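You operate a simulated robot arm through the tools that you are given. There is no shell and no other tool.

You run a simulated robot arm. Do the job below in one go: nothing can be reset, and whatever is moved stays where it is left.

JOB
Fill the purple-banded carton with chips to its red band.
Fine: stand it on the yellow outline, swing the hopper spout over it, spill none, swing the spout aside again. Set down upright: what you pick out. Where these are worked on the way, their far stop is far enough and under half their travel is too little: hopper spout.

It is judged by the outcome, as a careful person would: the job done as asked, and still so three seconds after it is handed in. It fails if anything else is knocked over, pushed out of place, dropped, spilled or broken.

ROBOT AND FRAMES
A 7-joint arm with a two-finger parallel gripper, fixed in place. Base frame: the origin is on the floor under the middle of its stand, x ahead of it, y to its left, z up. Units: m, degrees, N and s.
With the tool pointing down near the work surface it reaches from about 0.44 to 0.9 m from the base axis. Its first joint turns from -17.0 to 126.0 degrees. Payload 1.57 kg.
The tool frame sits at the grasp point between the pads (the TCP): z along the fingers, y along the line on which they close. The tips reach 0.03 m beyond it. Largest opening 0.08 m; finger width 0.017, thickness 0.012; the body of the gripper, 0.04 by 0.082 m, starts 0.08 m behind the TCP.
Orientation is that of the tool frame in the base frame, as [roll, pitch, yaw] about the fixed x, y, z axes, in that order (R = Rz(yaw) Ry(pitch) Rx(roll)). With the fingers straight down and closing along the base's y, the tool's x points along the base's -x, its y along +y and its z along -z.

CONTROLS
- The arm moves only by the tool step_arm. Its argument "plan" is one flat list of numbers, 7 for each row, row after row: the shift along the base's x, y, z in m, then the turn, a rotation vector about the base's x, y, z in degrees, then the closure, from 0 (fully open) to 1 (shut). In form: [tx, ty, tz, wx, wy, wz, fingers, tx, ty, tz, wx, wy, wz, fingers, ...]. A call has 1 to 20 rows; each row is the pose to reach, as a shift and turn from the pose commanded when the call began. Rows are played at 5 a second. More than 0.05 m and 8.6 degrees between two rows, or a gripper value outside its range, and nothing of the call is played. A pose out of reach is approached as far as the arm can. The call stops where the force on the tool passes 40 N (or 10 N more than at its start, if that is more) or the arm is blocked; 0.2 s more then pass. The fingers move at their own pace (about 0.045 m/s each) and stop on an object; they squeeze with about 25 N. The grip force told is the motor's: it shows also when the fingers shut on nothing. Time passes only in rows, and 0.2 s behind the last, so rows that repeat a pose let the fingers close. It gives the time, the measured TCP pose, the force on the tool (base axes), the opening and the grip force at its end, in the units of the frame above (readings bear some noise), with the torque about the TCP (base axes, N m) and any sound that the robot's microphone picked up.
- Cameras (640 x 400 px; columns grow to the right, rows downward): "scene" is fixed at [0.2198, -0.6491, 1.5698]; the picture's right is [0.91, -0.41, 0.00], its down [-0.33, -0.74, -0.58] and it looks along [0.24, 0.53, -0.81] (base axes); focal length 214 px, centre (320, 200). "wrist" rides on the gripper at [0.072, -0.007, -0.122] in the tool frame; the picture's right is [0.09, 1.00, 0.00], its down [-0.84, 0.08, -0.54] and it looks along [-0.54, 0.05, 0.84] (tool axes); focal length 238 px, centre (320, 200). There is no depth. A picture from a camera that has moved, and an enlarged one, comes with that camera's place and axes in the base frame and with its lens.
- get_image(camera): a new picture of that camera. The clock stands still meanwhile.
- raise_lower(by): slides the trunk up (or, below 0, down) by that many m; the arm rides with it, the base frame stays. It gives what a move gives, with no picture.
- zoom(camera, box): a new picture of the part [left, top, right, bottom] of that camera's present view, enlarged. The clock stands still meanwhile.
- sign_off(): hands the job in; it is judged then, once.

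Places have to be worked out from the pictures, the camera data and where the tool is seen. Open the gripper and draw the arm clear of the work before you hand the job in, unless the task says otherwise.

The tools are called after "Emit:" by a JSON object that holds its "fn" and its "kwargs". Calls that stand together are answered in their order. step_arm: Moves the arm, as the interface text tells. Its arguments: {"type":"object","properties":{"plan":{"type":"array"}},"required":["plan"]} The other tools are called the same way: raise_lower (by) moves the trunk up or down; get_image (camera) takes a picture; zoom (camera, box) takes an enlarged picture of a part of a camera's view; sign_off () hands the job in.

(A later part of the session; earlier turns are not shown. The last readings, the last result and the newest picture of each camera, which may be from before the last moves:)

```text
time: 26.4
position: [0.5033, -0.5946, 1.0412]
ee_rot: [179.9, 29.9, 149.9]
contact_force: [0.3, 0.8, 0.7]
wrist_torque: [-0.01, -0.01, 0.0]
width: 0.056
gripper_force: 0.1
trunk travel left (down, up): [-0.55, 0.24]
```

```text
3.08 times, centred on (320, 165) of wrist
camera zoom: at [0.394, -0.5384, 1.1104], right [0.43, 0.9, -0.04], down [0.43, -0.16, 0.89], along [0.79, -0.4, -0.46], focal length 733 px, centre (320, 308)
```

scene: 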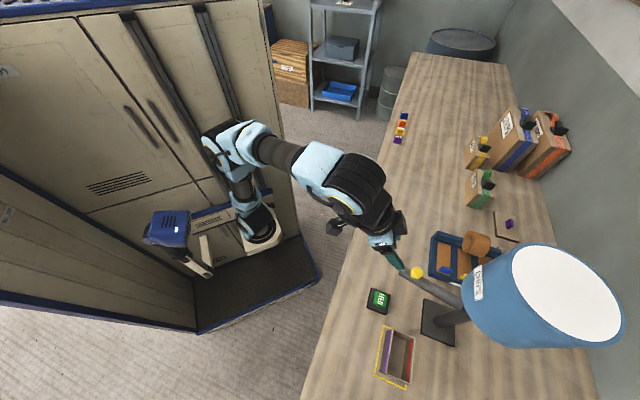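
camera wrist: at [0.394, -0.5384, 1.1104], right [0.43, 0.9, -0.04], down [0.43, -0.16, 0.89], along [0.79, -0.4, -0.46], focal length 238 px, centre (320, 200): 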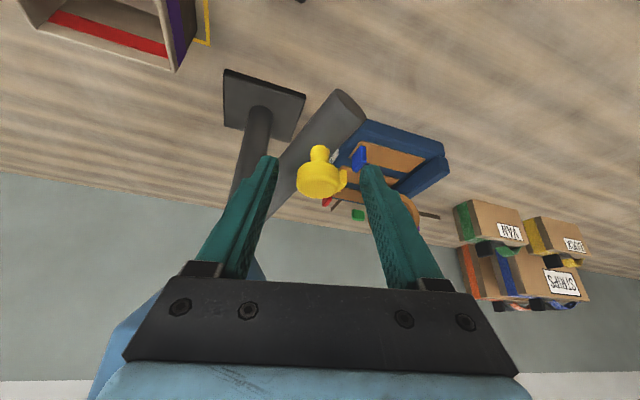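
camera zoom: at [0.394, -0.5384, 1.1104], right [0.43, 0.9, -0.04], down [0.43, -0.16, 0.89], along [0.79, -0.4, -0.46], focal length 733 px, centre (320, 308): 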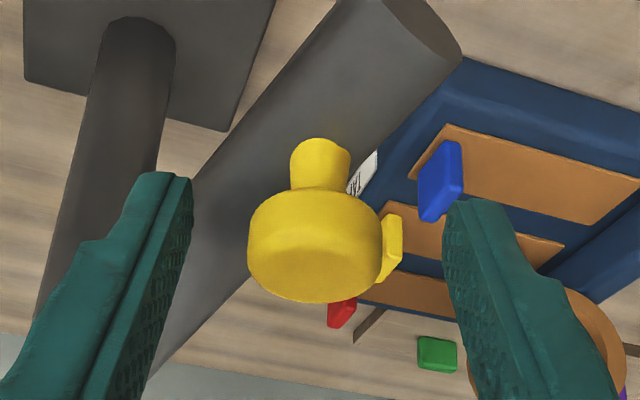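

The knob head sits between the pads. I close to a loose cage (~3.4 cm opening) and swing the spout along its arc by the first 30°.

Emit:
{"fn": "step_arm", "kwargs": {"plan": [0, 0, 0, 0, 0, 0, 0.58, 0, 0, 0, 0, 0, 0, 0.58, 0, 0, 0, 0, 0, 0, 0.58, -0.0102, -0.0046, 0, 0, 0, 0, 0.58, -0.0199, -0.0101, 0, 0, 0, 0, 0.58, -0.0292, -0.0165, 0, 0, 0, 0, 0.58, -0.0378, -0.0236, 0, 0, 0, 0, 0.58, -0.0458, -0.0314, 0, 0, 0, 0, 0.58, -0.0531, -0.0399, 0, 0, 0, 0, 0.58]}}

Emit:
{"fn": "get_image", "kwargs": {"camera": "wrist"}}

Emit:
{"fn": "get_image", "kwargs": {"camera": "scene"}}

```text
time: 28.4
position: [0.4499, -0.6325, 1.0409]
ee_rot: [179.9, 30.1, 149.9]
contact_force: [-0.3, 0.6, 0.4]
wrist_torque: [0.01, 0.0, -0.04]
width: 0.0338
gripper_force: 0.1
trunk travel left (down, up): [-0.55, 0.24]
```

```text
taken
camera wrist: at [0.3415, -0.5771, 1.1112], right [0.43, 0.9, -0.04], down [0.43, -0.16, 0.89], along [0.79, -0.4, -0.46], focal length 238 px, centre (320, 200)
```

wrist: 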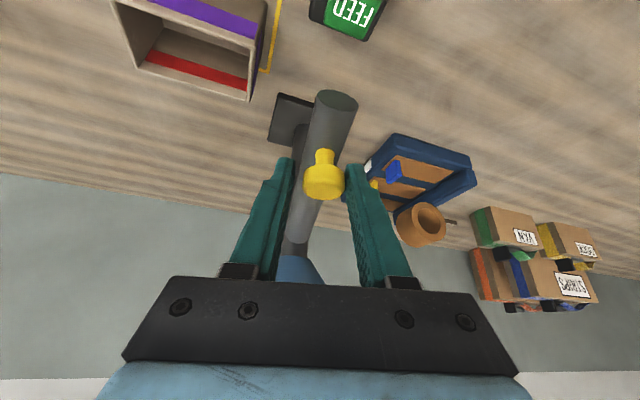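

```text
taken
```

scene: 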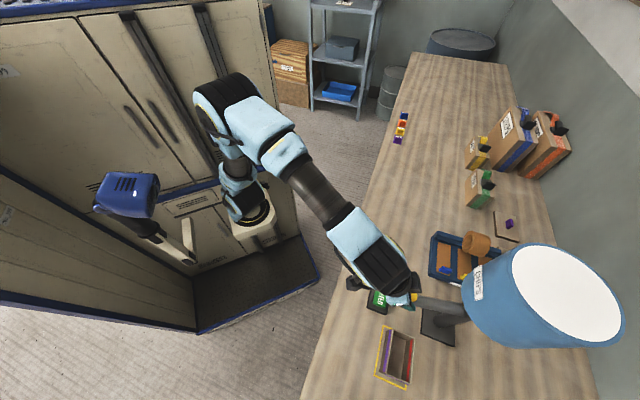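

The spout follows freely (forces near zero). I continue the arc to about 60°.

Emit:
{"fn": "step_arm", "kwargs": {"plan": [-0.0065, -0.0091, 0, 0, 0, 0, 0.58, -0.0122, -0.0188, 0, 0, 0, 0, 0.58, -0.017, -0.0289, 0, 0, 0, 0, 0.58, -0.0209, -0.0394, 0, 0, 0, 0, 0.58, -0.0239, -0.0502, 0, 0, 0, 0, 0.58, -0.0259, -0.0612, 0, 0, 0, 0, 0.58]}}

Emit:
{"fn": "get_image", "kwargs": {"camera": "wrist"}}

Emit:
{"fn": "get_image", "kwargs": {"camera": "scene"}}

```text
time: 29.8
position: [0.4235, -0.6941, 1.0398]
ee_rot: [179.9, 29.9, 149.8]
contact_force: [0.0, 1.6, -0.2]
wrist_torque: [-0.02, 0.01, 0.01]
width: 0.0335
gripper_force: 0.0
trunk travel left (down, up): [-0.55, 0.24]
```

```text
taken
camera wrist: at [0.3147, -0.638, 1.1112], right [0.43, 0.9, -0.04], down [0.43, -0.16, 0.89], along [0.79, -0.4, -0.46], focal length 238 px, centre (320, 200)
```

wrist: 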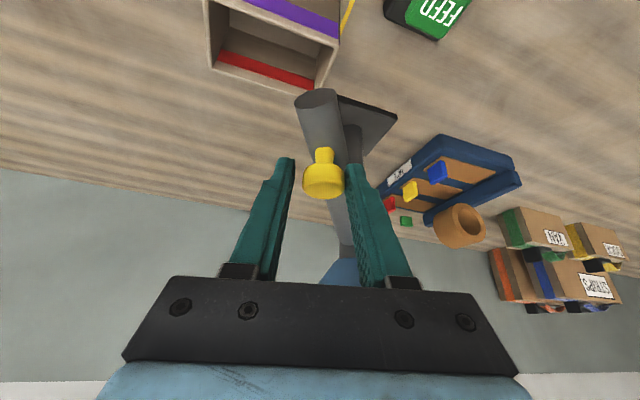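

```text
taken
```

scene: 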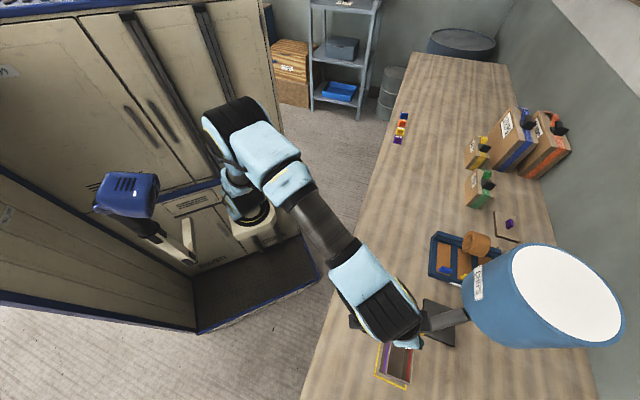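

Still free. I go on in smaller steps to ≈72°, where it should point at the carton centre.

Emit:
{"fn": "step_arm", "kwargs": {"plan": [-0.0006, -0.0056, 0, 0, 0, 0, 0.58, -0.0011, -0.0111, 0, 0, 0, 0, 0.58, -0.0013, -0.0167, 0, 0, 0, 0, 0.58, -0.0012, -0.0223, 0, 0, 0, 0, 0.58, -0.0009, -0.0279, 0, 0, 0, 0, 0.58]}}

Emit:
{"fn": "get_image", "kwargs": {"camera": "wrist"}}

Emit:
{"fn": "zoom", "kwargs": {"camera": "scene", "box": [350, 270, 500, 400]}}

```text
time: 30.9
position: [0.4237, -0.7229, 1.039]
ee_rot: [179.9, 30.0, 149.7]
contact_force: [0.0, 0.8, 0.3]
wrist_torque: [0.01, -0.02, -0.01]
width: 0.0335
gripper_force: 0.0
trunk travel left (down, up): [-0.55, 0.24]
```

```text
taken
camera wrist: at [0.3149, -0.6665, 1.1105], right [0.43, 0.9, -0.04], down [0.43, -0.16, 0.89], along [0.79, -0.4, -0.46], focal length 238 px, centre (320, 200)
```

wrist: 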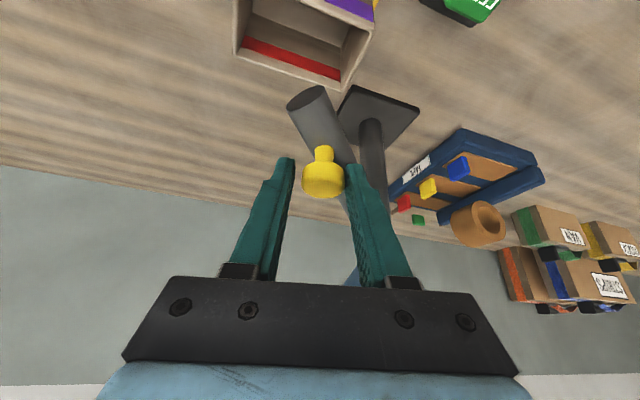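

```text
3.08 times, centred on (425, 335) of scene
camera zoom: at [0.2198, -0.6491, 1.5698], right [0.91, -0.41, 0.0], down [-0.33, -0.74, -0.58], along [0.24, 0.53, -0.81], focal length 660 px, centre (-3, -215)
```

zoom: 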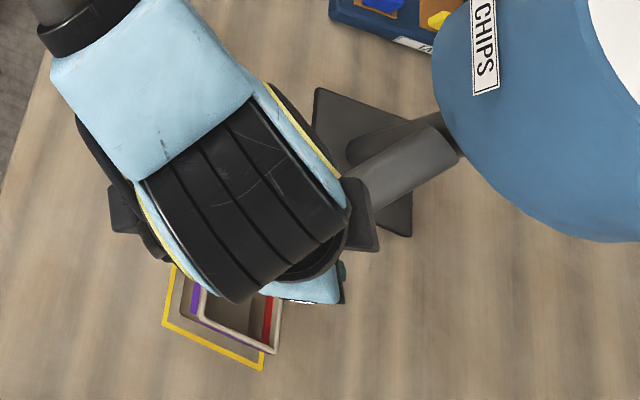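

No stop felt yet. I creep further 2.5° at a time to look for the stop.

Emit:
{"fn": "step_arm", "kwargs": {"plan": [0.0002, -0.0028, 0, 0, 0, 0, 0.58, 0.0005, -0.0056, 0, 0, 0, 0, 0.58, 0.0005, -0.0056, 0, 0, 0, 0, 0.58]}}

Emit:
{"fn": "get_image", "kwargs": {"camera": "wrist"}}

```text
time: 31.8
position: [0.4232, -0.7287, 1.0405]
ee_rot: [179.9, 29.9, 149.7]
contact_force: [-0.3, -0.3, -0.8]
wrist_torque: [0.01, 0.01, -0.02]
width: 0.0335
gripper_force: 0.1
trunk travel left (down, up): [-0.55, 0.24]
```

```text
taken
camera wrist: at [0.3146, -0.6718, 1.1099], right [0.43, 0.9, -0.04], down [0.43, -0.16, 0.89], along [0.79, -0.4, -0.46], focal length 238 px, centre (320, 200)
```

wrist: 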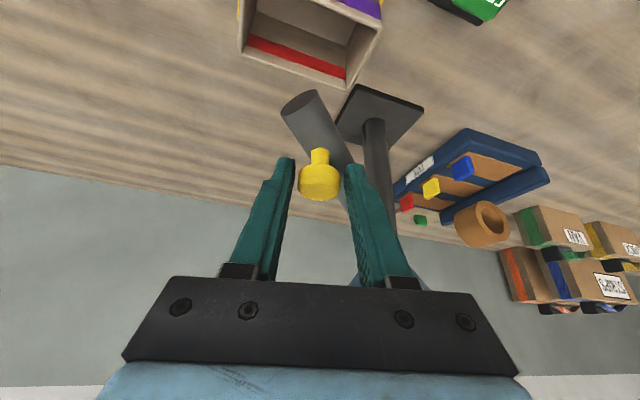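

Knob is at ≈75° of swing, so the tip should be about over the carton centre. I try one more small increment to feel whether the stop is right there.

Emit:
{"fn": "step_arm", "kwargs": {"plan": [0.0004, -0.0028, 0, 0, 0, 0, 0.58, 0.0008, -0.0055, 0, 0, 0, 0, 0.58, 0.0008, -0.0055, 0, 0, 0, 0, 0.58]}}

Emit:
{"fn": "get_image", "kwargs": {"camera": "wrist"}}

```text
time: 32.5
position: [0.4263, -0.7335, 1.0402]
ee_rot: [179.8, 30.0, 149.8]
contact_force: [0.4, 0.8, 1.0]
wrist_torque: [-0.02, -0.03, -0.02]
width: 0.0344
gripper_force: 0.3
trunk travel left (down, up): [-0.55, 0.24]
```

```text
taken
camera wrist: at [0.3164, -0.6775, 1.1106], right [0.43, 0.9, -0.04], down [0.43, -0.16, 0.89], along [0.79, -0.4, -0.46], focal length 238 px, centre (320, 200)
```

wrist: 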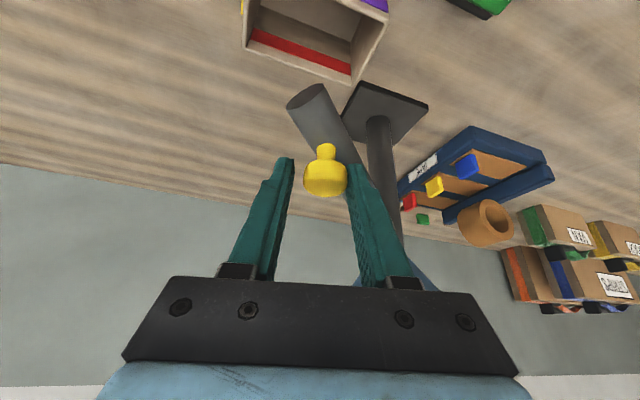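

The knob now presses the pushing finger and the width grew a little, suggesting the stop. One more tiny push to confirm.

Emit:
{"fn": "step_arm", "kwargs": {"plan": [0.0004, -0.0025, 0, 0, 0, 0, 0.58, 0.0008, -0.005, 0, 0, 0, 0, 0.58, 0.0008, -0.005, 0, 0, 0, 0, 0.58]}}

Emit:
{"fn": "get_image", "kwargs": {"camera": "wrist"}}

```text
time: 33.4
position: [0.4257, -0.739, 1.0393]
ee_rot: [179.8, 30.0, 149.7]
contact_force: [3.6, 7.7, -3.1]
wrist_torque: [0.1, -0.02, 0.03]
width: 0.0408
gripper_force: 3.4
trunk travel left (down, up): [-0.55, 0.24]
```

```text
taken
camera wrist: at [0.3177, -0.6825, 1.1095], right [0.43, 0.9, -0.04], down [0.43, -0.16, 0.89], along [0.79, -0.4, -0.46], focal length 238 px, centre (320, 200)
```

wrist: 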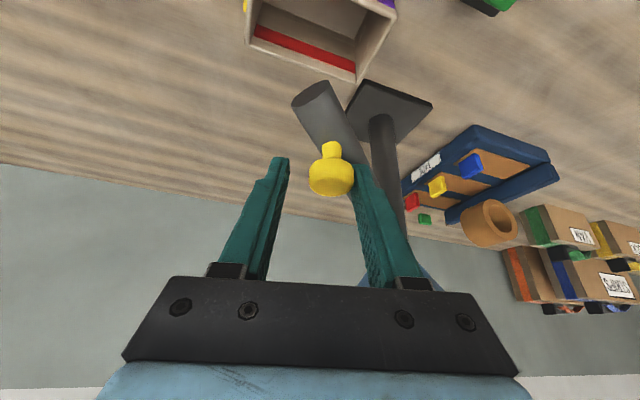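

Force rises to ~8 N with the knob pressed against the finger: the far stop. I open the fingers, re-centre and withdraw along the tool axis.

Emit:
{"fn": "step_arm", "kwargs": {"plan": [0, 0, 0, 0, 0, 0, 0.2, 0, 0, 0, 0, 0, 0, 0.2, 0, 0, 0, 0, 0, 0, 0.2, -0.0012, 0.0078, 0, 0, 0, 0, 0.2, -0.0142, 0.0152, 0.026, 0, 0, 0, 0.2, -0.0272, 0.0228, 0.052, 0, 0, 0, 0.2, -0.0402, 0.0303, 0.078, 0, 0, 0, 0.2, -0.0576, 0.0404, 0.112, 0, 0, 0, 0.2]}}

Emit:
{"fn": "get_image", "kwargs": {"camera": "wrist"}}

Emit:
{"fn": "get_image", "kwargs": {"camera": "scene"}}

```text
time: 35.1
position: [0.3683, -0.6969, 1.157]
ee_rot: [179.8, 29.8, 149.7]
contact_force: [0.3, -0.5, 0.0]
wrist_torque: [-0.02, 0.0, 0.02]
width: 0.064
gripper_force: 0.1
trunk travel left (down, up): [-0.55, 0.24]
```

```text
taken
camera wrist: at [0.2593, -0.6408, 1.226], right [0.43, 0.9, -0.04], down [0.43, -0.16, 0.89], along [0.79, -0.4, -0.46], focal length 238 px, centre (320, 200)
```

wrist: 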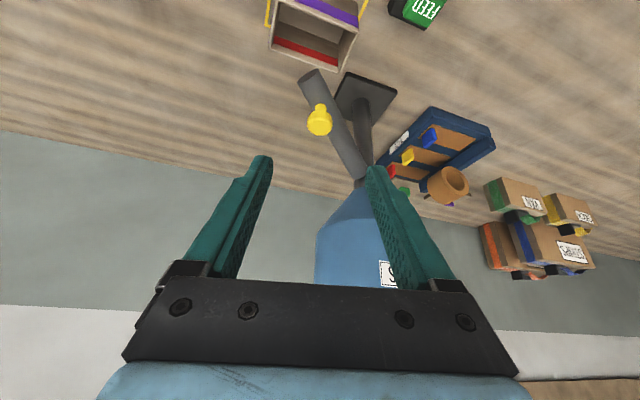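

```text
taken
```

scene: 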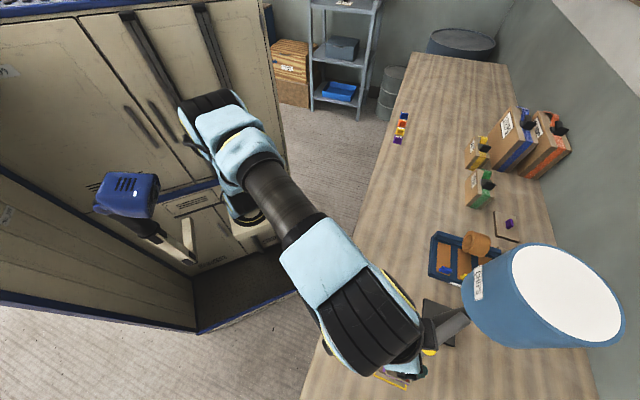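

The spout now points over the carton. I back toward the robot and bring the tool upright so the scene camera can see the tip over the carton.

Emit:
{"fn": "step_arm", "kwargs": {"plan": [-0.005, 0.024, 0, 3.75, 6.495, 0, 0.5, -0.01, 0.048, 0, 7.5, 12.99, 0, 1, -0.014, 0.073, 0, 11.25, 19.485, 0, 1, -0.018, 0.097, 0, 15, 25.98, 0, 1, -0.018, 0.097, 0, 15, 25.98, 0, 1]}}

Emit:
{"fn": "step_arm", "kwargs": {"plan": [0.005, 0.01, -0.02, 0, 0, -8, 1, 0.01, 0.02, -0.04, 0, 0, -16, 1, 0.015, 0.03, -0.06, 0, 0, -24, 1, 0.015, 0.03, -0.06, 0, 0, -24, 1]}}

Emit:
{"fn": "get_image", "kwargs": {"camera": "wrist"}}

Emit:
{"fn": "get_image", "kwargs": {"camera": "scene"}}

```text
time: 36.4
position: [0.3494, -0.6014, 1.1541]
ee_rot: [179.9, -0.2, 149.7]
contact_force: [0.3, -0.1, 0.5]
wrist_torque: [-0.04, -0.01, 0.05]
width: 0.0
gripper_force: 21.0
trunk travel left (down, up): [-0.55, 0.24]
```

```text
time: 37.4
position: [0.3609, -0.5711, 1.0936]
ee_rot: [180.0, 0.1, 125.6]
contact_force: [1.0, 0.1, 0.5]
wrist_torque: [-0.01, -0.01, -0.01]
width: 0.0
gripper_force: 21.4
trunk travel left (down, up): [-0.55, 0.24]
```

```text
taken
camera wrist: at [0.3162, -0.5161, 1.2162], right [0.76, 0.66, 0.0], down [0.55, -0.63, 0.54], along [0.36, -0.41, -0.84], focal length 238 px, centre (320, 200)
```

wrist: 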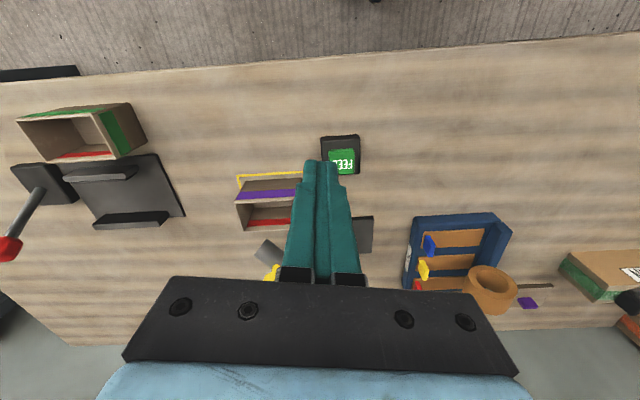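

```text
taken
```

scene: 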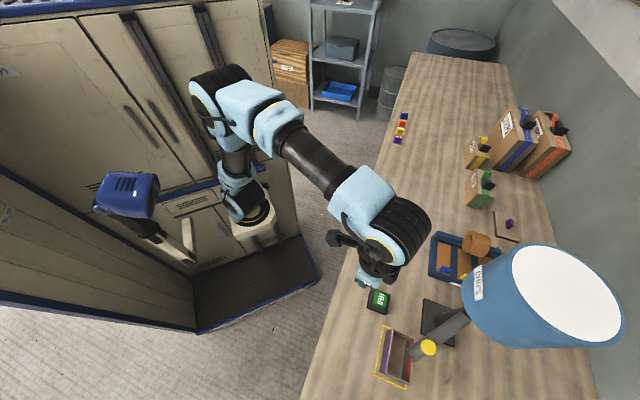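

The scene camera now has a clear view of the spout and carton; I zoom in to check the tip against the carton.

Emit:
{"fn": "zoom", "kwargs": {"camera": "scene", "box": [360, 310, 470, 400]}}

Emit:
{"fn": "zoom", "kwargs": {"camera": "wrist", "box": [210, 120, 390, 290]}}

Emit:
{"fn": "zoom", "kwargs": {"camera": "scene", "box": [350, 270, 410, 320]}}

```text
4.44 times, centred on (415, 355) of scene
camera zoom: at [0.2198, -0.6491, 1.5698], right [0.91, -0.41, 0.0], down [-0.33, -0.74, -0.58], along [0.24, 0.53, -0.81], focal length 953 px, centre (-102, -489)
```

zoom: 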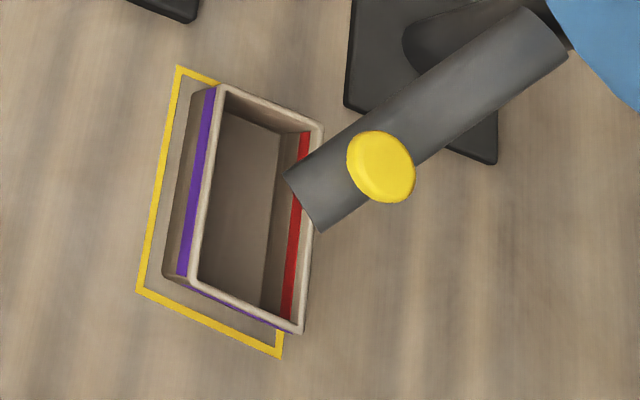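

```text
2.35 times, centred on (300, 205) of wrist
camera zoom: at [0.3162, -0.5161, 1.2162], right [0.76, 0.66, 0.0], down [0.55, -0.63, 0.54], along [0.36, -0.41, -0.84], focal length 561 px, centre (367, 188)
```

zoom: 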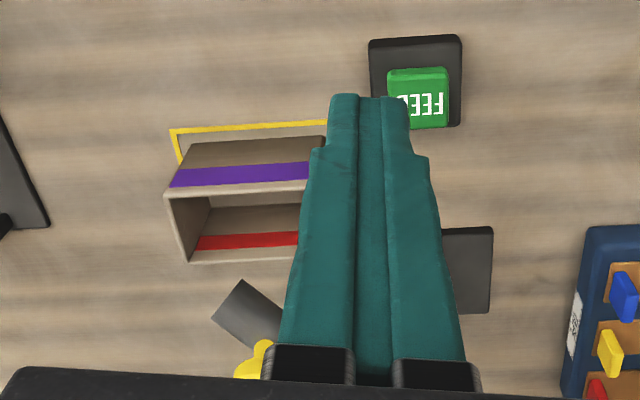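

```text
8.00 times, centred on (380, 295) of scene
camera zoom: at [0.2198, -0.6491, 1.5698], right [0.91, -0.41, 0.0], down [-0.33, -0.74, -0.58], along [0.24, 0.53, -0.81], focal length 1716 px, centre (-160, -560)
```

zoom: 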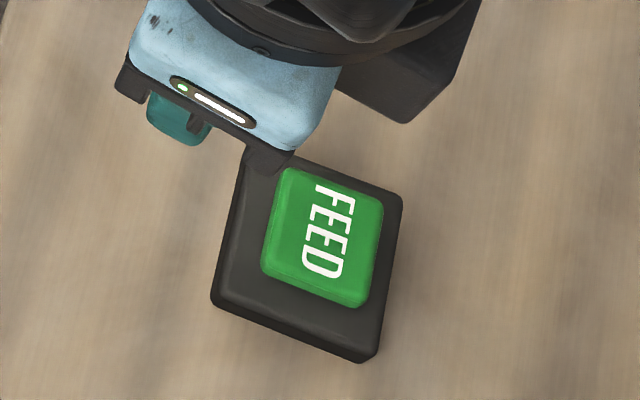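

Tip ≈[0.405,-0.737], right over the carton centre (≈[0.402,-0.734]). FEED's top is ≈[0.4325,-0.6025,0.903]. I bring the closed fingertips just above the button.

Emit:
{"fn": "step_arm", "kwargs": {"plan": [0.0716, -0.0314, -0.01, 0, 0, 0, 1, 0.0716, -0.0314, -0.01, 0, 0, 0, 1]}}

```text
refused: row 1 steps farther than a row can; nothing moved
```

Emit:
{"fn": "step_arm", "kwargs": {"plan": [0.03, -0.013, -0.02, 0, 0, 0, 1, 0.06, -0.026, -0.04, 0, 0, 0, 1, 0.0716, -0.0314, -0.08, 0, 0, 0, 1, 0.0716, -0.0314, -0.12, 0, 0, 0, 1, 0.0716, -0.0314, -0.145, 0, 0, 0, 1, 0.0716, -0.0314, -0.145, 0, 0, 0, 1]}}

Emit:
{"fn": "get_image", "kwargs": {"camera": "wrist"}}

Emit:
{"fn": "get_image", "kwargs": {"camera": "scene"}}

```text
time: 38.8
position: [0.4381, -0.6028, 0.9433]
ee_rot: [180.0, 0.0, 125.8]
contact_force: [0.0, 0.5, 0.2]
wrist_torque: [0.01, -0.02, -0.02]
width: 0.0
gripper_force: 21.3
trunk travel left (down, up): [-0.55, 0.24]
```

```text
taken
camera wrist: at [0.3925, -0.5483, 1.066], right [0.75, 0.66, 0.0], down [0.55, -0.63, 0.54], along [0.36, -0.41, -0.84], focal length 238 px, centre (320, 200)
```

wrist: 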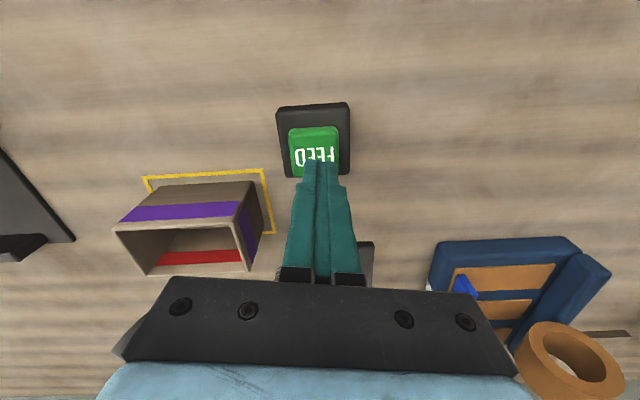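

```text
taken
```

scene: 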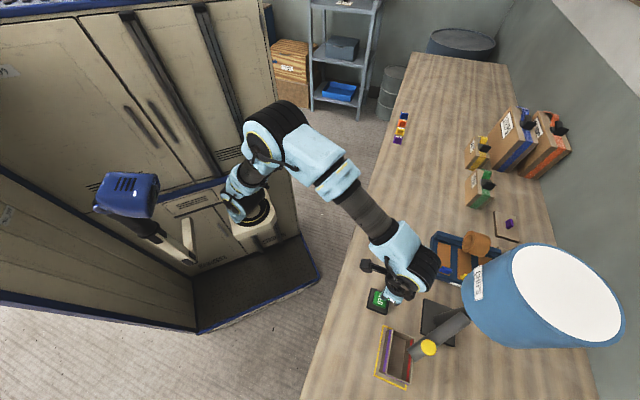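

Emit:
{"fn": "zoom", "kwargs": {"camera": "wrist", "box": [260, 90, 370, 190]}}

Emit:
{"fn": "zoom", "kwargs": {"camera": "scene", "box": [350, 260, 430, 320]}}

Emit:
{"fn": "zoom", "kwargs": {"camera": "scene", "box": [360, 310, 470, 400]}}

```text
4.00 times, centred on (315, 140) of wrist
camera zoom: at [0.3925, -0.5483, 1.066], right [0.75, 0.66, 0.0], down [0.55, -0.63, 0.54], along [0.36, -0.41, -0.84], focal length 953 px, centre (340, 440)
```

zoom: 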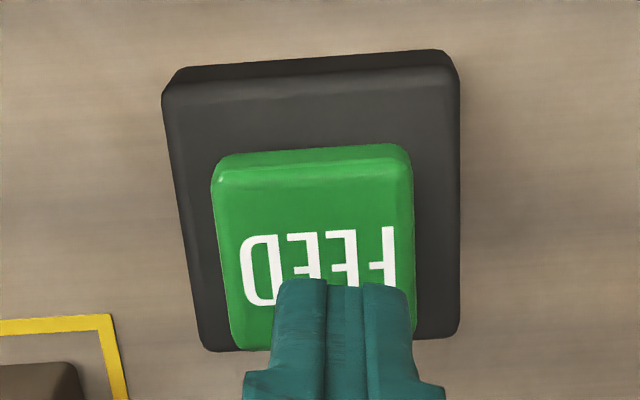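

```text
6.67 times, centred on (390, 290) of scene
camera zoom: at [0.2198, -0.6491, 1.5698], right [0.91, -0.41, 0.0], down [-0.33, -0.74, -0.58], along [0.24, 0.53, -0.81], focal length 1430 px, centre (-147, -400)
```

zoom: 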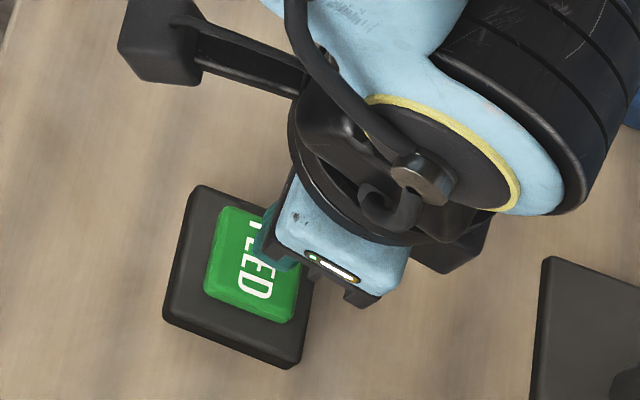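

```text
4.44 times, centred on (415, 355) of scene
camera zoom: at [0.2198, -0.6491, 1.5698], right [0.91, -0.41, 0.0], down [-0.33, -0.74, -0.58], along [0.24, 0.53, -0.81], focal length 953 px, centre (-102, -489)
```

zoom: 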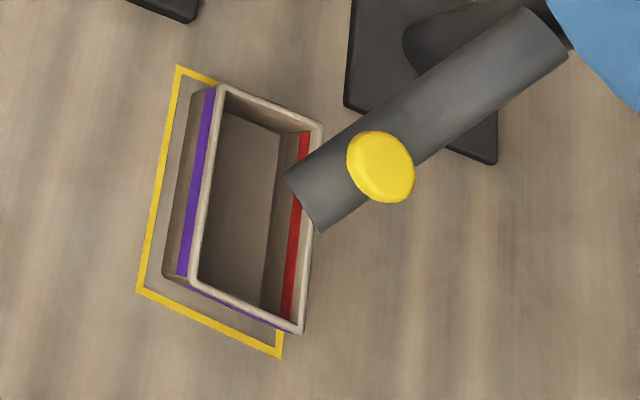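

Button centre is ≈7 mm to the robot side of the fingertip. I shift over it and come down to just above its face.

Emit:
{"fn": "step_arm", "kwargs": {"plan": [-0.007, 0.001, 0, 0, 0, 0, 1, -0.007, 0.001, -0.004, 0, 0, 0, 1, -0.007, 0.001, -0.007, 0, 0, 0, 1]}}

Emit:
{"fn": "zoom", "kwargs": {"camera": "wrist", "box": [260, 90, 370, 190]}}

```text
time: 39.5
position: [0.4307, -0.6008, 0.9387]
ee_rot: [-180.0, 0.1, 125.7]
contact_force: [-0.3, -0.1, 0.8]
wrist_torque: [0.0, 0.0, -0.05]
width: 0.0
gripper_force: 21.0
trunk travel left (down, up): [-0.55, 0.24]
```

```text
4.00 times, centred on (315, 140) of wrist
camera zoom: at [0.3833, -0.5467, 1.0615], right [0.75, 0.66, 0.0], down [0.55, -0.63, 0.54], along [0.36, -0.41, -0.84], focal length 953 px, centre (340, 440)
```

zoom: 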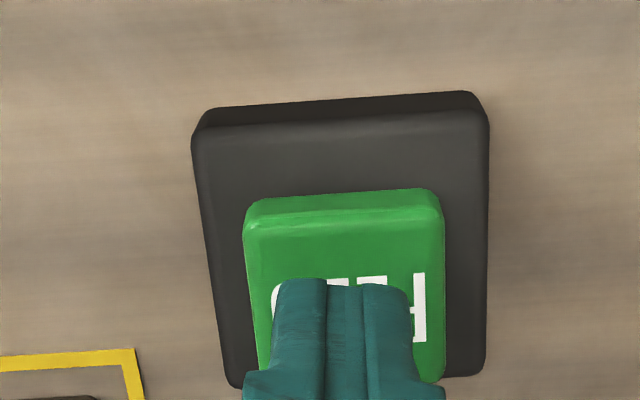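

Centred over the button. I probe downward a few millimetres to find contact.

Emit:
{"fn": "step_arm", "kwargs": {"plan": [0, 0, -0.002, 0, 0, 0, 1, 0, 0, -0.004, 0, 0, 0, 1]}}

Emit:
{"fn": "zoom", "kwargs": {"camera": "scene", "box": [360, 310, 470, 400]}}

```text
time: 40.1
position: [0.4293, -0.6021, 0.9355]
ee_rot: [180.0, 0.0, 125.9]
contact_force: [0.8, 0.6, 0.6]
wrist_torque: [0.01, -0.01, 0.01]
width: 0.0
gripper_force: 21.5
trunk travel left (down, up): [-0.55, 0.24]
```

```text
4.44 times, centred on (415, 355) of scene
camera zoom: at [0.2198, -0.6491, 1.5698], right [0.91, -0.41, 0.0], down [-0.33, -0.74, -0.58], along [0.24, 0.53, -0.81], focal length 953 px, centre (-102, -489)
```

zoom: 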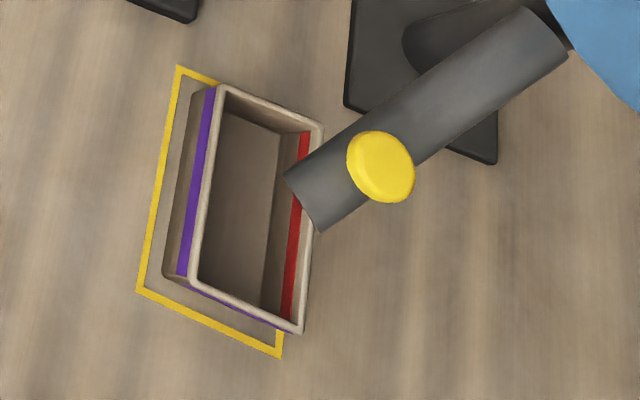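

Emit:
{"fn": "step_arm", "kwargs": {"plan": [0, 0, -0.002, 0, 0, 0, 1, 0, 0, -0.004, 0, 0, 0, 1]}}

Emit:
{"fn": "zoom", "kwargs": {"camera": "scene", "box": [360, 310, 470, 400]}}

```text
time: 40.8
position: [0.4302, -0.6021, 0.9319]
ee_rot: [180.0, 0.0, 125.8]
contact_force: [-0.4, -0.3, 0.1]
wrist_torque: [0.01, 0.04, 0.0]
width: 0.0
gripper_force: 20.7
trunk travel left (down, up): [-0.55, 0.24]
```

```text
4.44 times, centred on (415, 355) of scene
camera zoom: at [0.2198, -0.6491, 1.5698], right [0.91, -0.41, 0.0], down [-0.33, -0.74, -0.58], along [0.24, 0.53, -0.81], focal length 953 px, centre (-102, -489)
```

zoom: 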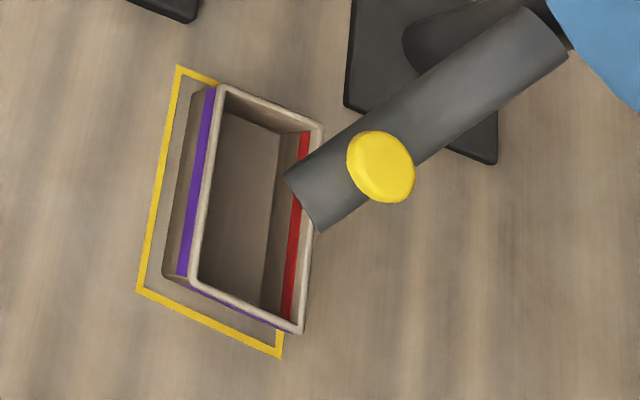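

No contact yet (tips at ≈0.902). I keep probing in 2 mm steps.

Emit:
{"fn": "step_arm", "kwargs": {"plan": [0, 0, -0.002, 0, 0, 0, 1, 0, 0, -0.004, 0, 0, 0, 1]}}

Emit:
{"fn": "zoom", "kwargs": {"camera": "wrist", "box": [260, 90, 370, 190]}}

```text
time: 41.4
position: [0.4301, -0.6012, 0.927]
ee_rot: [-180.0, 0.0, 125.8]
contact_force: [-0.1, 0.1, 0.4]
wrist_torque: [0.0, -0.03, 0.01]
width: 0.0
gripper_force: 21.4
trunk travel left (down, up): [-0.55, 0.24]
```

```text
4.00 times, centred on (315, 140) of wrist
camera zoom: at [0.3827, -0.5466, 1.0505], right [0.75, 0.66, 0.0], down [0.55, -0.63, 0.54], along [0.36, -0.41, -0.84], focal length 953 px, centre (340, 440)
```

zoom: 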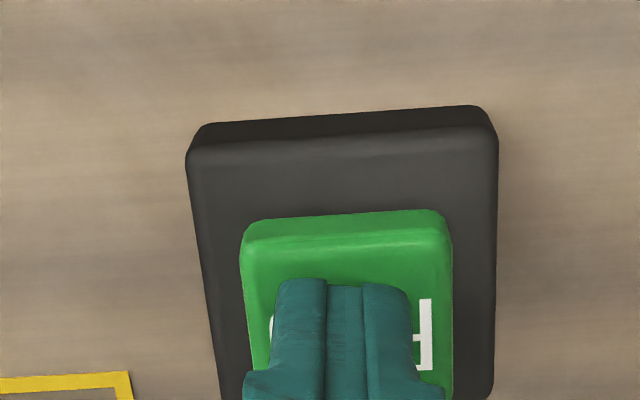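

The button is lower than estimated (top ≈0.89), so its centre is ≈6 mm further out. I correct laterally while still in the air, and continue down.

Emit:
{"fn": "step_arm", "kwargs": {"plan": [0.0045, -0.005, 0, 0, 0, 0, 1, 0.0045, -0.005, -0.002, 0, 0, 0, 1, 0.0045, -0.005, -0.004, 0, 0, 0, 1]}}

Emit:
{"fn": "zoom", "kwargs": {"camera": "wrist", "box": [260, 90, 370, 190]}}

```text
time: 42.1
position: [0.4355, -0.6048, 0.9234]
ee_rot: [-179.9, 0.0, 125.8]
contact_force: [-0.2, -0.7, 1.1]
wrist_torque: [-0.01, 0.0, 0.02]
width: 0.0003
gripper_force: 21.1
trunk travel left (down, up): [-0.55, 0.24]
```

```text
4.00 times, centred on (315, 140) of wrist
camera zoom: at [0.3888, -0.5509, 1.0464], right [0.75, 0.66, 0.0], down [0.55, -0.63, 0.54], along [0.36, -0.41, -0.84], focal length 953 px, centre (340, 440)
```

zoom: 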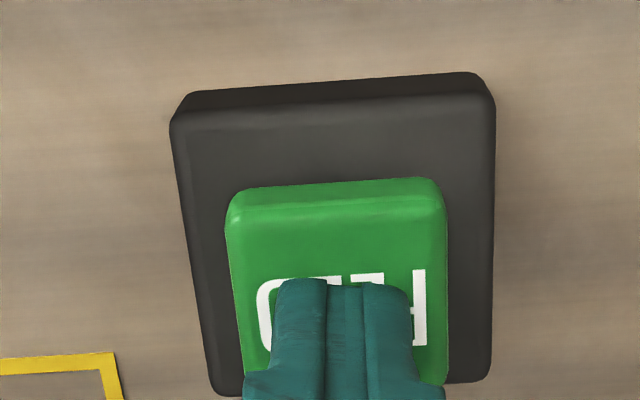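

Emit:
{"fn": "step_arm", "kwargs": {"plan": [0, 0, -0.0015, 0, 0, 0, 1, 0, 0, -0.003, 0, 0, 0, 1]}}

Emit:
{"fn": "zoom", "kwargs": {"camera": "scene", "box": [360, 310, 470, 400]}}

```text
time: 42.8
position: [0.4349, -0.605, 0.9221]
ee_rot: [-179.9, -0.1, 125.8]
contact_force: [-0.5, 1.0, 1.9]
wrist_torque: [0.0, 0.04, -0.03]
width: 0.0
gripper_force: 21.7
trunk travel left (down, up): [-0.55, 0.24]
```

```text
4.44 times, centred on (415, 355) of scene
camera zoom: at [0.2198, -0.6491, 1.5698], right [0.91, -0.41, 0.0], down [-0.33, -0.74, -0.58], along [0.24, 0.53, -0.81], focal length 953 px, centre (-102, -489)
```

zoom: 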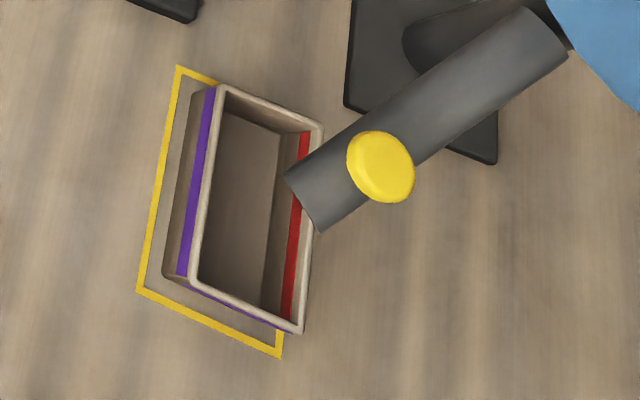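

Force is rising slightly (≈2 N): contact with the sprung button. I press 2 mm more and watch.

Emit:
{"fn": "step_arm", "kwargs": {"plan": [0, 0, -0.002, 0, 0, 0, 1]}}

Emit:
{"fn": "zoom", "kwargs": {"camera": "scene", "box": [360, 310, 470, 400]}}

```text
time: 43.1
position: [0.4362, -0.6062, 0.9195]
ee_rot: [180.0, -0.1, 125.8]
contact_force: [1.2, -0.1, 2.0]
wrist_torque: [0.01, -0.01, 0.0]
width: 0.0
gripper_force: 21.2
trunk travel left (down, up): [-0.55, 0.24]
```

```text
4.44 times, centred on (415, 355) of scene
camera zoom: at [0.2198, -0.6491, 1.5698], right [0.91, -0.41, 0.0], down [-0.33, -0.74, -0.58], along [0.24, 0.53, -0.81], focal length 953 px, centre (-102, -489)
```

zoom: 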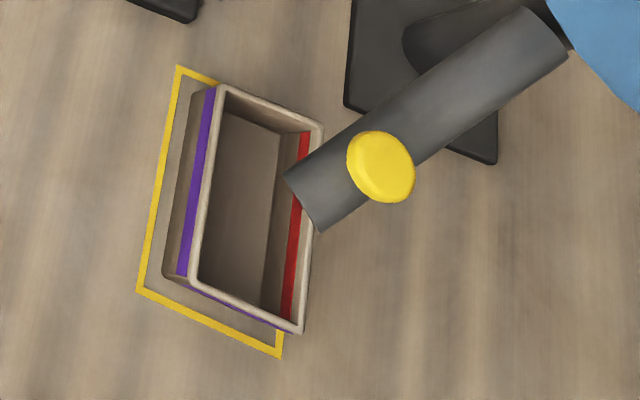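

Emit:
{"fn": "step_arm", "kwargs": {"plan": [0, 0, -0.002, 0, 0, 0, 1]}}

Emit:
{"fn": "zoom", "kwargs": {"camera": "scene", "box": [360, 310, 470, 400]}}

Emit:
{"fn": "zoom", "kwargs": {"camera": "wrist", "box": [260, 90, 370, 190]}}

```text
time: 43.5
position: [0.4349, -0.6053, 0.9178]
ee_rot: [180.0, 0.0, 125.8]
contact_force: [1.2, 0.6, 4.7]
wrist_torque: [0.06, -0.07, 0.01]
width: 0.0002
gripper_force: 21.1
trunk travel left (down, up): [-0.55, 0.24]
```

```text
4.44 times, centred on (415, 355) of scene
camera zoom: at [0.2198, -0.6491, 1.5698], right [0.91, -0.41, 0.0], down [-0.33, -0.74, -0.58], along [0.24, 0.53, -0.81], focal length 953 px, centre (-102, -489)
```

zoom: 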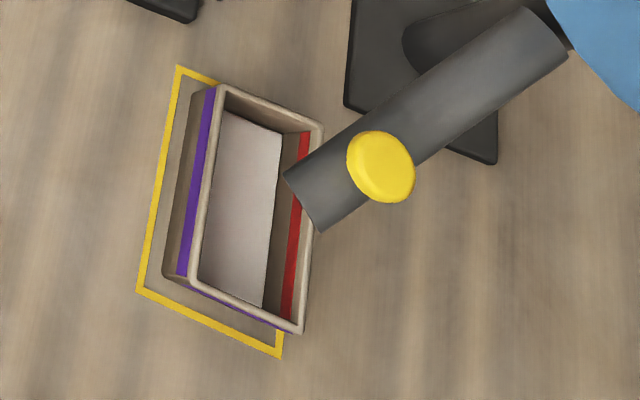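

```text
4.00 times, centred on (315, 140) of wrist
camera zoom: at [0.3882, -0.5512, 1.0401], right [0.75, 0.66, 0.0], down [0.55, -0.63, 0.54], along [0.36, -0.41, -0.84], focal length 953 px, centre (340, 440)
```

zoom: 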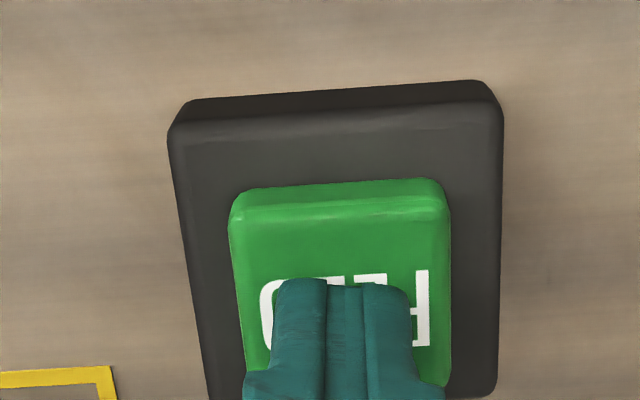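

Feeding has begun: a pale layer of chips covers the carton floor. I hold the button for one more short row and compare the level to learn the rate.

Emit:
{"fn": "step_arm", "kwargs": {"plan": [0, 0, 0, 0, 0, 0, 1]}}

Emit:
{"fn": "zoom", "kwargs": {"camera": "scene", "box": [360, 310, 470, 400]}}

```text
time: 44.0
position: [0.4347, -0.6054, 0.9186]
ee_rot: [-180.0, -0.1, 125.8]
contact_force: [2.4, 1.8, 6.3]
wrist_torque: [0.09, -0.04, -0.01]
width: 0.0
gripper_force: 20.8
trunk travel left (down, up): [-0.55, 0.24]
```

```text
4.44 times, centred on (415, 355) of scene
camera zoom: at [0.2198, -0.6491, 1.5698], right [0.91, -0.41, 0.0], down [-0.33, -0.74, -0.58], along [0.24, 0.53, -0.81], focal length 953 px, centre (-102, -489)
```

zoom: 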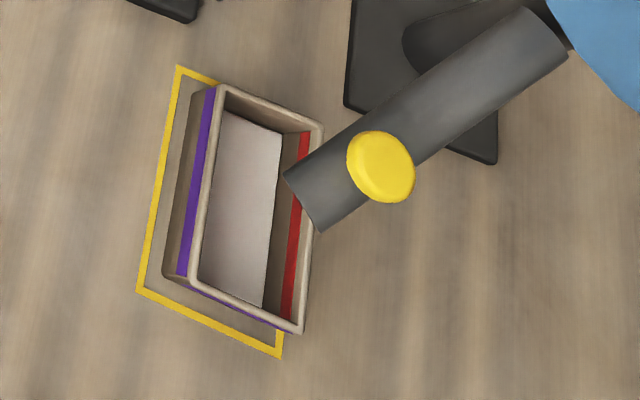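

The level creeps up while held. I hold about 1 s more and check.

Emit:
{"fn": "step_arm", "kwargs": {"plan": [0, 0, 0, 0, 0, 0, 1, 0, 0, 0, 0, 0, 0, 1, 0, 0, 0, 0, 0, 0, 1, 0, 0, 0, 0, 0, 0, 1]}}

Emit:
{"fn": "zoom", "kwargs": {"camera": "scene", "box": [360, 310, 470, 400]}}

Emit:
{"fn": "zoom", "kwargs": {"camera": "scene", "box": [385, 320, 440, 360]}}

```text
time: 45.0
position: [0.4344, -0.6057, 0.9178]
ee_rot: [179.9, -0.1, 125.9]
contact_force: [2.2, 1.1, 6.3]
wrist_torque: [0.06, -0.09, -0.01]
width: 0.0002
gripper_force: 21.3
trunk travel left (down, up): [-0.55, 0.24]
```

```text
4.44 times, centred on (415, 355) of scene
camera zoom: at [0.2198, -0.6491, 1.5698], right [0.91, -0.41, 0.0], down [-0.33, -0.74, -0.58], along [0.24, 0.53, -0.81], focal length 953 px, centre (-102, -489)
```

zoom: 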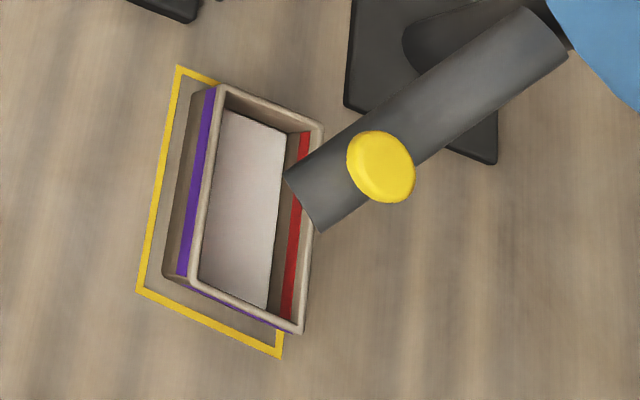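

```text
10.00 times, centred on (412, 340) of scene
camera zoom: at [0.2198, -0.6491, 1.5698], right [0.91, -0.41, 0.0], down [-0.33, -0.74, -0.58], along [0.24, 0.53, -0.81], focal length 2145 px, centre (-605, -1200)
```

zoom: 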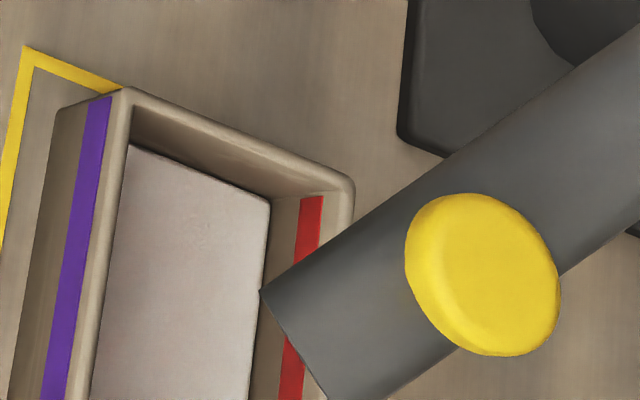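

Level rises roughly 4–5 mm/s; the red band spans roughly 35–50 mm above the floor. I hold 2 s more and measure again.

Emit:
{"fn": "step_arm", "kwargs": {"plan": [0, 0, 0, 0, 0, 0, 1, 0, 0, 0, 0, 0, 0, 1, 0, 0, 0, 0, 0, 0, 1, 0, 0, 0, 0, 0, 0, 1, 0, 0, 0, 0, 0, 0, 1, 0, 0, 0, 0, 0, 0, 1, 0, 0, 0, 0, 0, 0, 1, 0, 0, 0, 0, 0, 0, 1, 0, 0, 0, 0, 0, 0, 1]}}

Emit:
{"fn": "zoom", "kwargs": {"camera": "scene", "box": [360, 310, 470, 400]}}

Emit:
{"fn": "zoom", "kwargs": {"camera": "scene", "box": [385, 320, 440, 360]}}

```text
time: 47.0
position: [0.4338, -0.6053, 0.9172]
ee_rot: [180.0, 0.0, 125.9]
contact_force: [2.5, 0.1, 6.9]
wrist_torque: [0.0, -0.05, 0.01]
width: 0.0
gripper_force: 21.3
trunk travel left (down, up): [-0.55, 0.24]
```

```text
4.44 times, centred on (415, 355) of scene
camera zoom: at [0.2198, -0.6491, 1.5698], right [0.91, -0.41, 0.0], down [-0.33, -0.74, -0.58], along [0.24, 0.53, -0.81], focal length 953 px, centre (-102, -489)
```

zoom: 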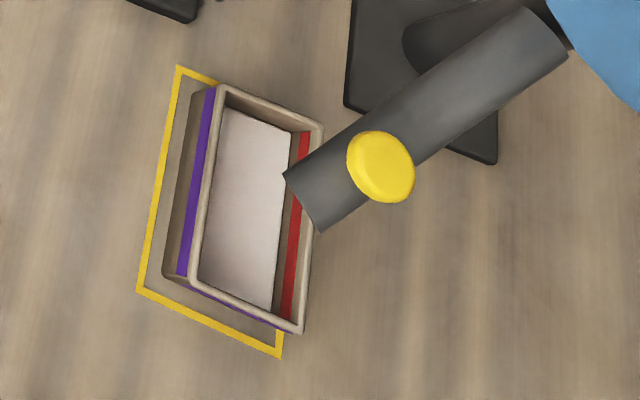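

```text
10.00 times, centred on (412, 340) of scene
camera zoom: at [0.2198, -0.6491, 1.5698], right [0.91, -0.41, 0.0], down [-0.33, -0.74, -0.58], along [0.24, 0.53, -0.81], focal length 2145 px, centre (-605, -1200)
```

zoom: 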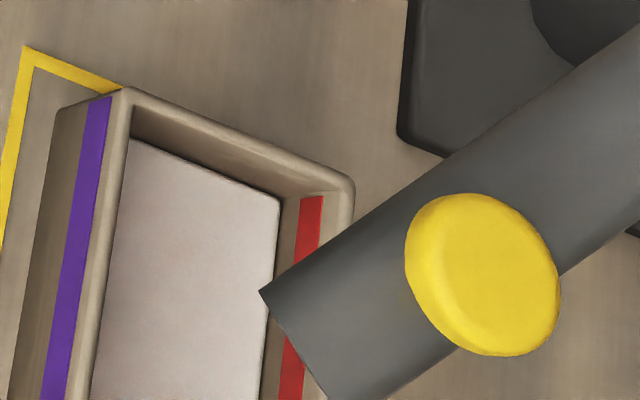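

Corner of the chip surface moved 13 px in 2 s; ≈22 px to the band's lower edge and ≈32 px to mid-band. I hold 3 s more, then check closely.

Emit:
{"fn": "step_arm", "kwargs": {"plan": [0, 0, 0, 0, 0, 0, 1, 0, 0, 0, 0, 0, 0, 1, 0, 0, 0, 0, 0, 0, 1, 0, 0, 0, 0, 0, 0, 1, 0, 0, 0, 0, 0, 0, 1, 0, 0, 0, 0, 0, 0, 1, 0, 0, 0, 0, 0, 0, 1, 0, 0, 0, 0, 0, 0, 1, 0, 0, 0, 0, 0, 0, 1, 0, 0, 0, 0, 0, 0, 1, 0, 0, 0, 0, 0, 0, 1, 0, 0, 0, 0, 0, 0, 1, 0, 0, 0, 0, 0, 0, 1, 0, 0, 0, 0, 0, 0, 1]}}

Emit:
{"fn": "zoom", "kwargs": {"camera": "scene", "box": [360, 310, 470, 400]}}

Emit:
{"fn": "zoom", "kwargs": {"camera": "scene", "box": [385, 320, 440, 360]}}

Emit:
{"fn": "get_image", "kwargs": {"camera": "wrist"}}

```text
time: 50.0
position: [0.435, -0.6064, 0.9176]
ee_rot: [-179.9, 0.1, 125.8]
contact_force: [0.4, -0.1, 7.0]
wrist_torque: [-0.03, -0.01, -0.02]
width: 0.0
gripper_force: 20.8
trunk travel left (down, up): [-0.55, 0.24]
```

```text
4.44 times, centred on (415, 355) of scene
camera zoom: at [0.2198, -0.6491, 1.5698], right [0.91, -0.41, 0.0], down [-0.33, -0.74, -0.58], along [0.24, 0.53, -0.81], focal length 953 px, centre (-102, -489)
```

zoom: 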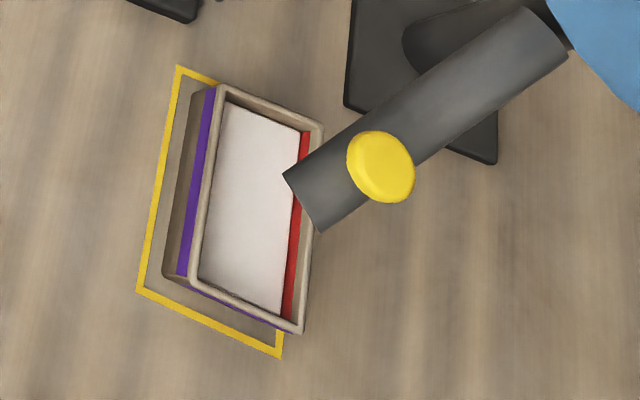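

```text
10.00 times, centred on (412, 340) of scene
camera zoom: at [0.2198, -0.6491, 1.5698], right [0.91, -0.41, 0.0], down [-0.33, -0.74, -0.58], along [0.24, 0.53, -0.81], focal length 2145 px, centre (-605, -1200)
```

zoom: 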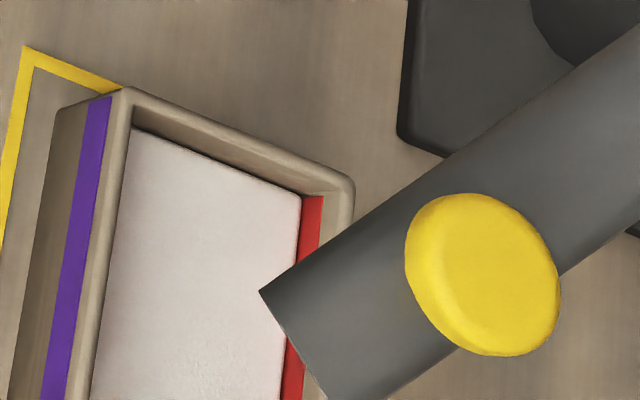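

```text
taken
camera wrist: at [0.3879, -0.5514, 1.0399], right [0.75, 0.66, 0.0], down [0.55, -0.63, 0.54], along [0.36, -0.41, -0.84], focal length 238 px, centre (320, 200)
```

wrist: 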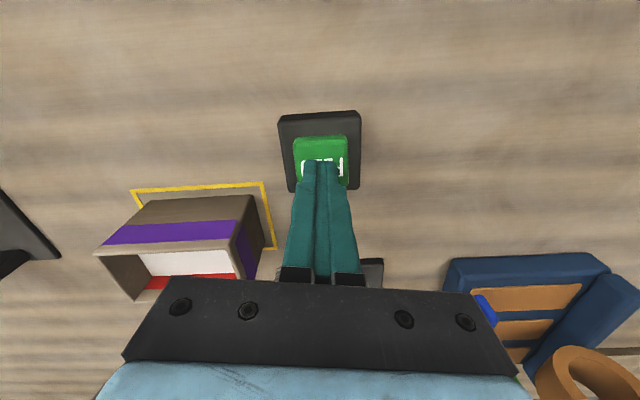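

The surface has just reached the lower edge of the red band. I hold ~0.9 s more to get near mid-band and then release the button, lifting clear.

Emit:
{"fn": "step_arm", "kwargs": {"plan": [0, 0, 0, 0, 0, 0, 1, 0, 0, 0, 0, 0, 0, 1, 0, 0, 0, 0, 0, 0, 1, 0, 0, 0, 0, 0, 0, 1, 0, 0, 0.008, 0, 0, 0, 1, 0, 0, 0.02, 0, 0, 0, 1, 0, 0, 0.02, 0, 0, 0, 1]}}

Emit:
{"fn": "zoom", "kwargs": {"camera": "scene", "box": [360, 310, 470, 400]}}

Emit:
{"fn": "zoom", "kwargs": {"camera": "scene", "box": [385, 320, 440, 360]}}

Emit:
{"fn": "zoom", "kwargs": {"camera": "wrist", "box": [80, 160, 290, 300]}}

```text
time: 51.5
position: [0.4334, -0.6059, 0.9358]
ee_rot: [179.9, 0.1, 125.8]
contact_force: [-0.3, 0.5, -0.1]
wrist_torque: [0.04, -0.02, 0.02]
width: 0.0002
gripper_force: 21.7
trunk travel left (down, up): [-0.55, 0.24]
```

```text
4.44 times, centred on (415, 355) of scene
camera zoom: at [0.2198, -0.6491, 1.5698], right [0.91, -0.41, 0.0], down [-0.33, -0.74, -0.58], along [0.24, 0.53, -0.81], focal length 953 px, centre (-102, -489)
```

zoom: 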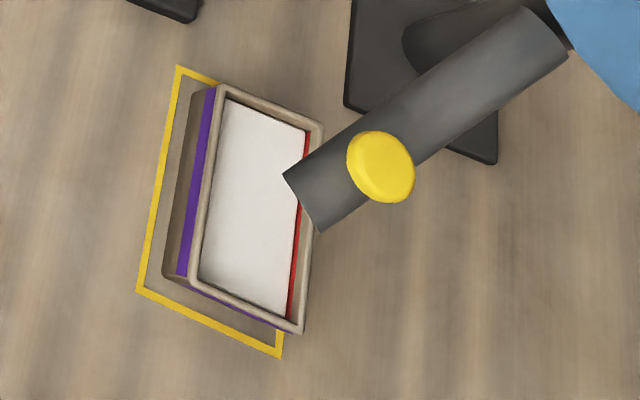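

```text
10.00 times, centred on (412, 340) of scene
camera zoom: at [0.2198, -0.6491, 1.5698], right [0.91, -0.41, 0.0], down [-0.33, -0.74, -0.58], along [0.24, 0.53, -0.81], focal length 2145 px, centre (-605, -1200)
```

zoom: 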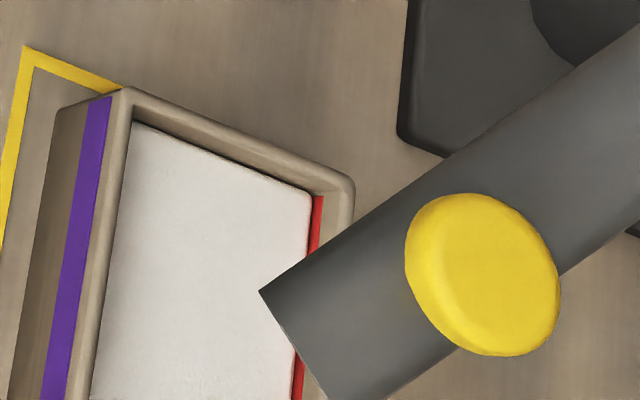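

```text
2.86 times, centred on (185, 230) of wrist
camera zoom: at [0.3864, -0.5515, 1.0595], right [0.75, 0.66, 0.0], down [0.55, -0.63, 0.54], along [0.36, -0.41, -0.84], focal length 681 px, centre (706, 114)
```

zoom: 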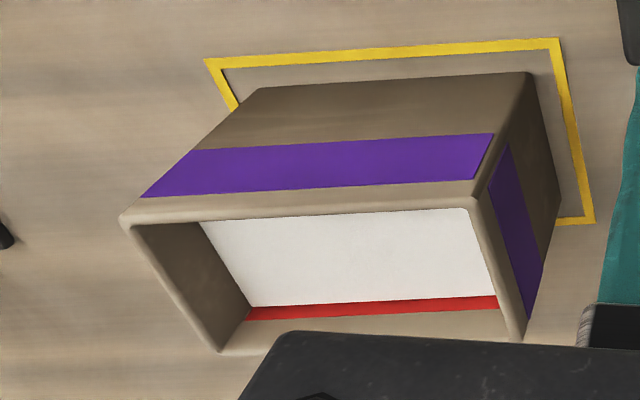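

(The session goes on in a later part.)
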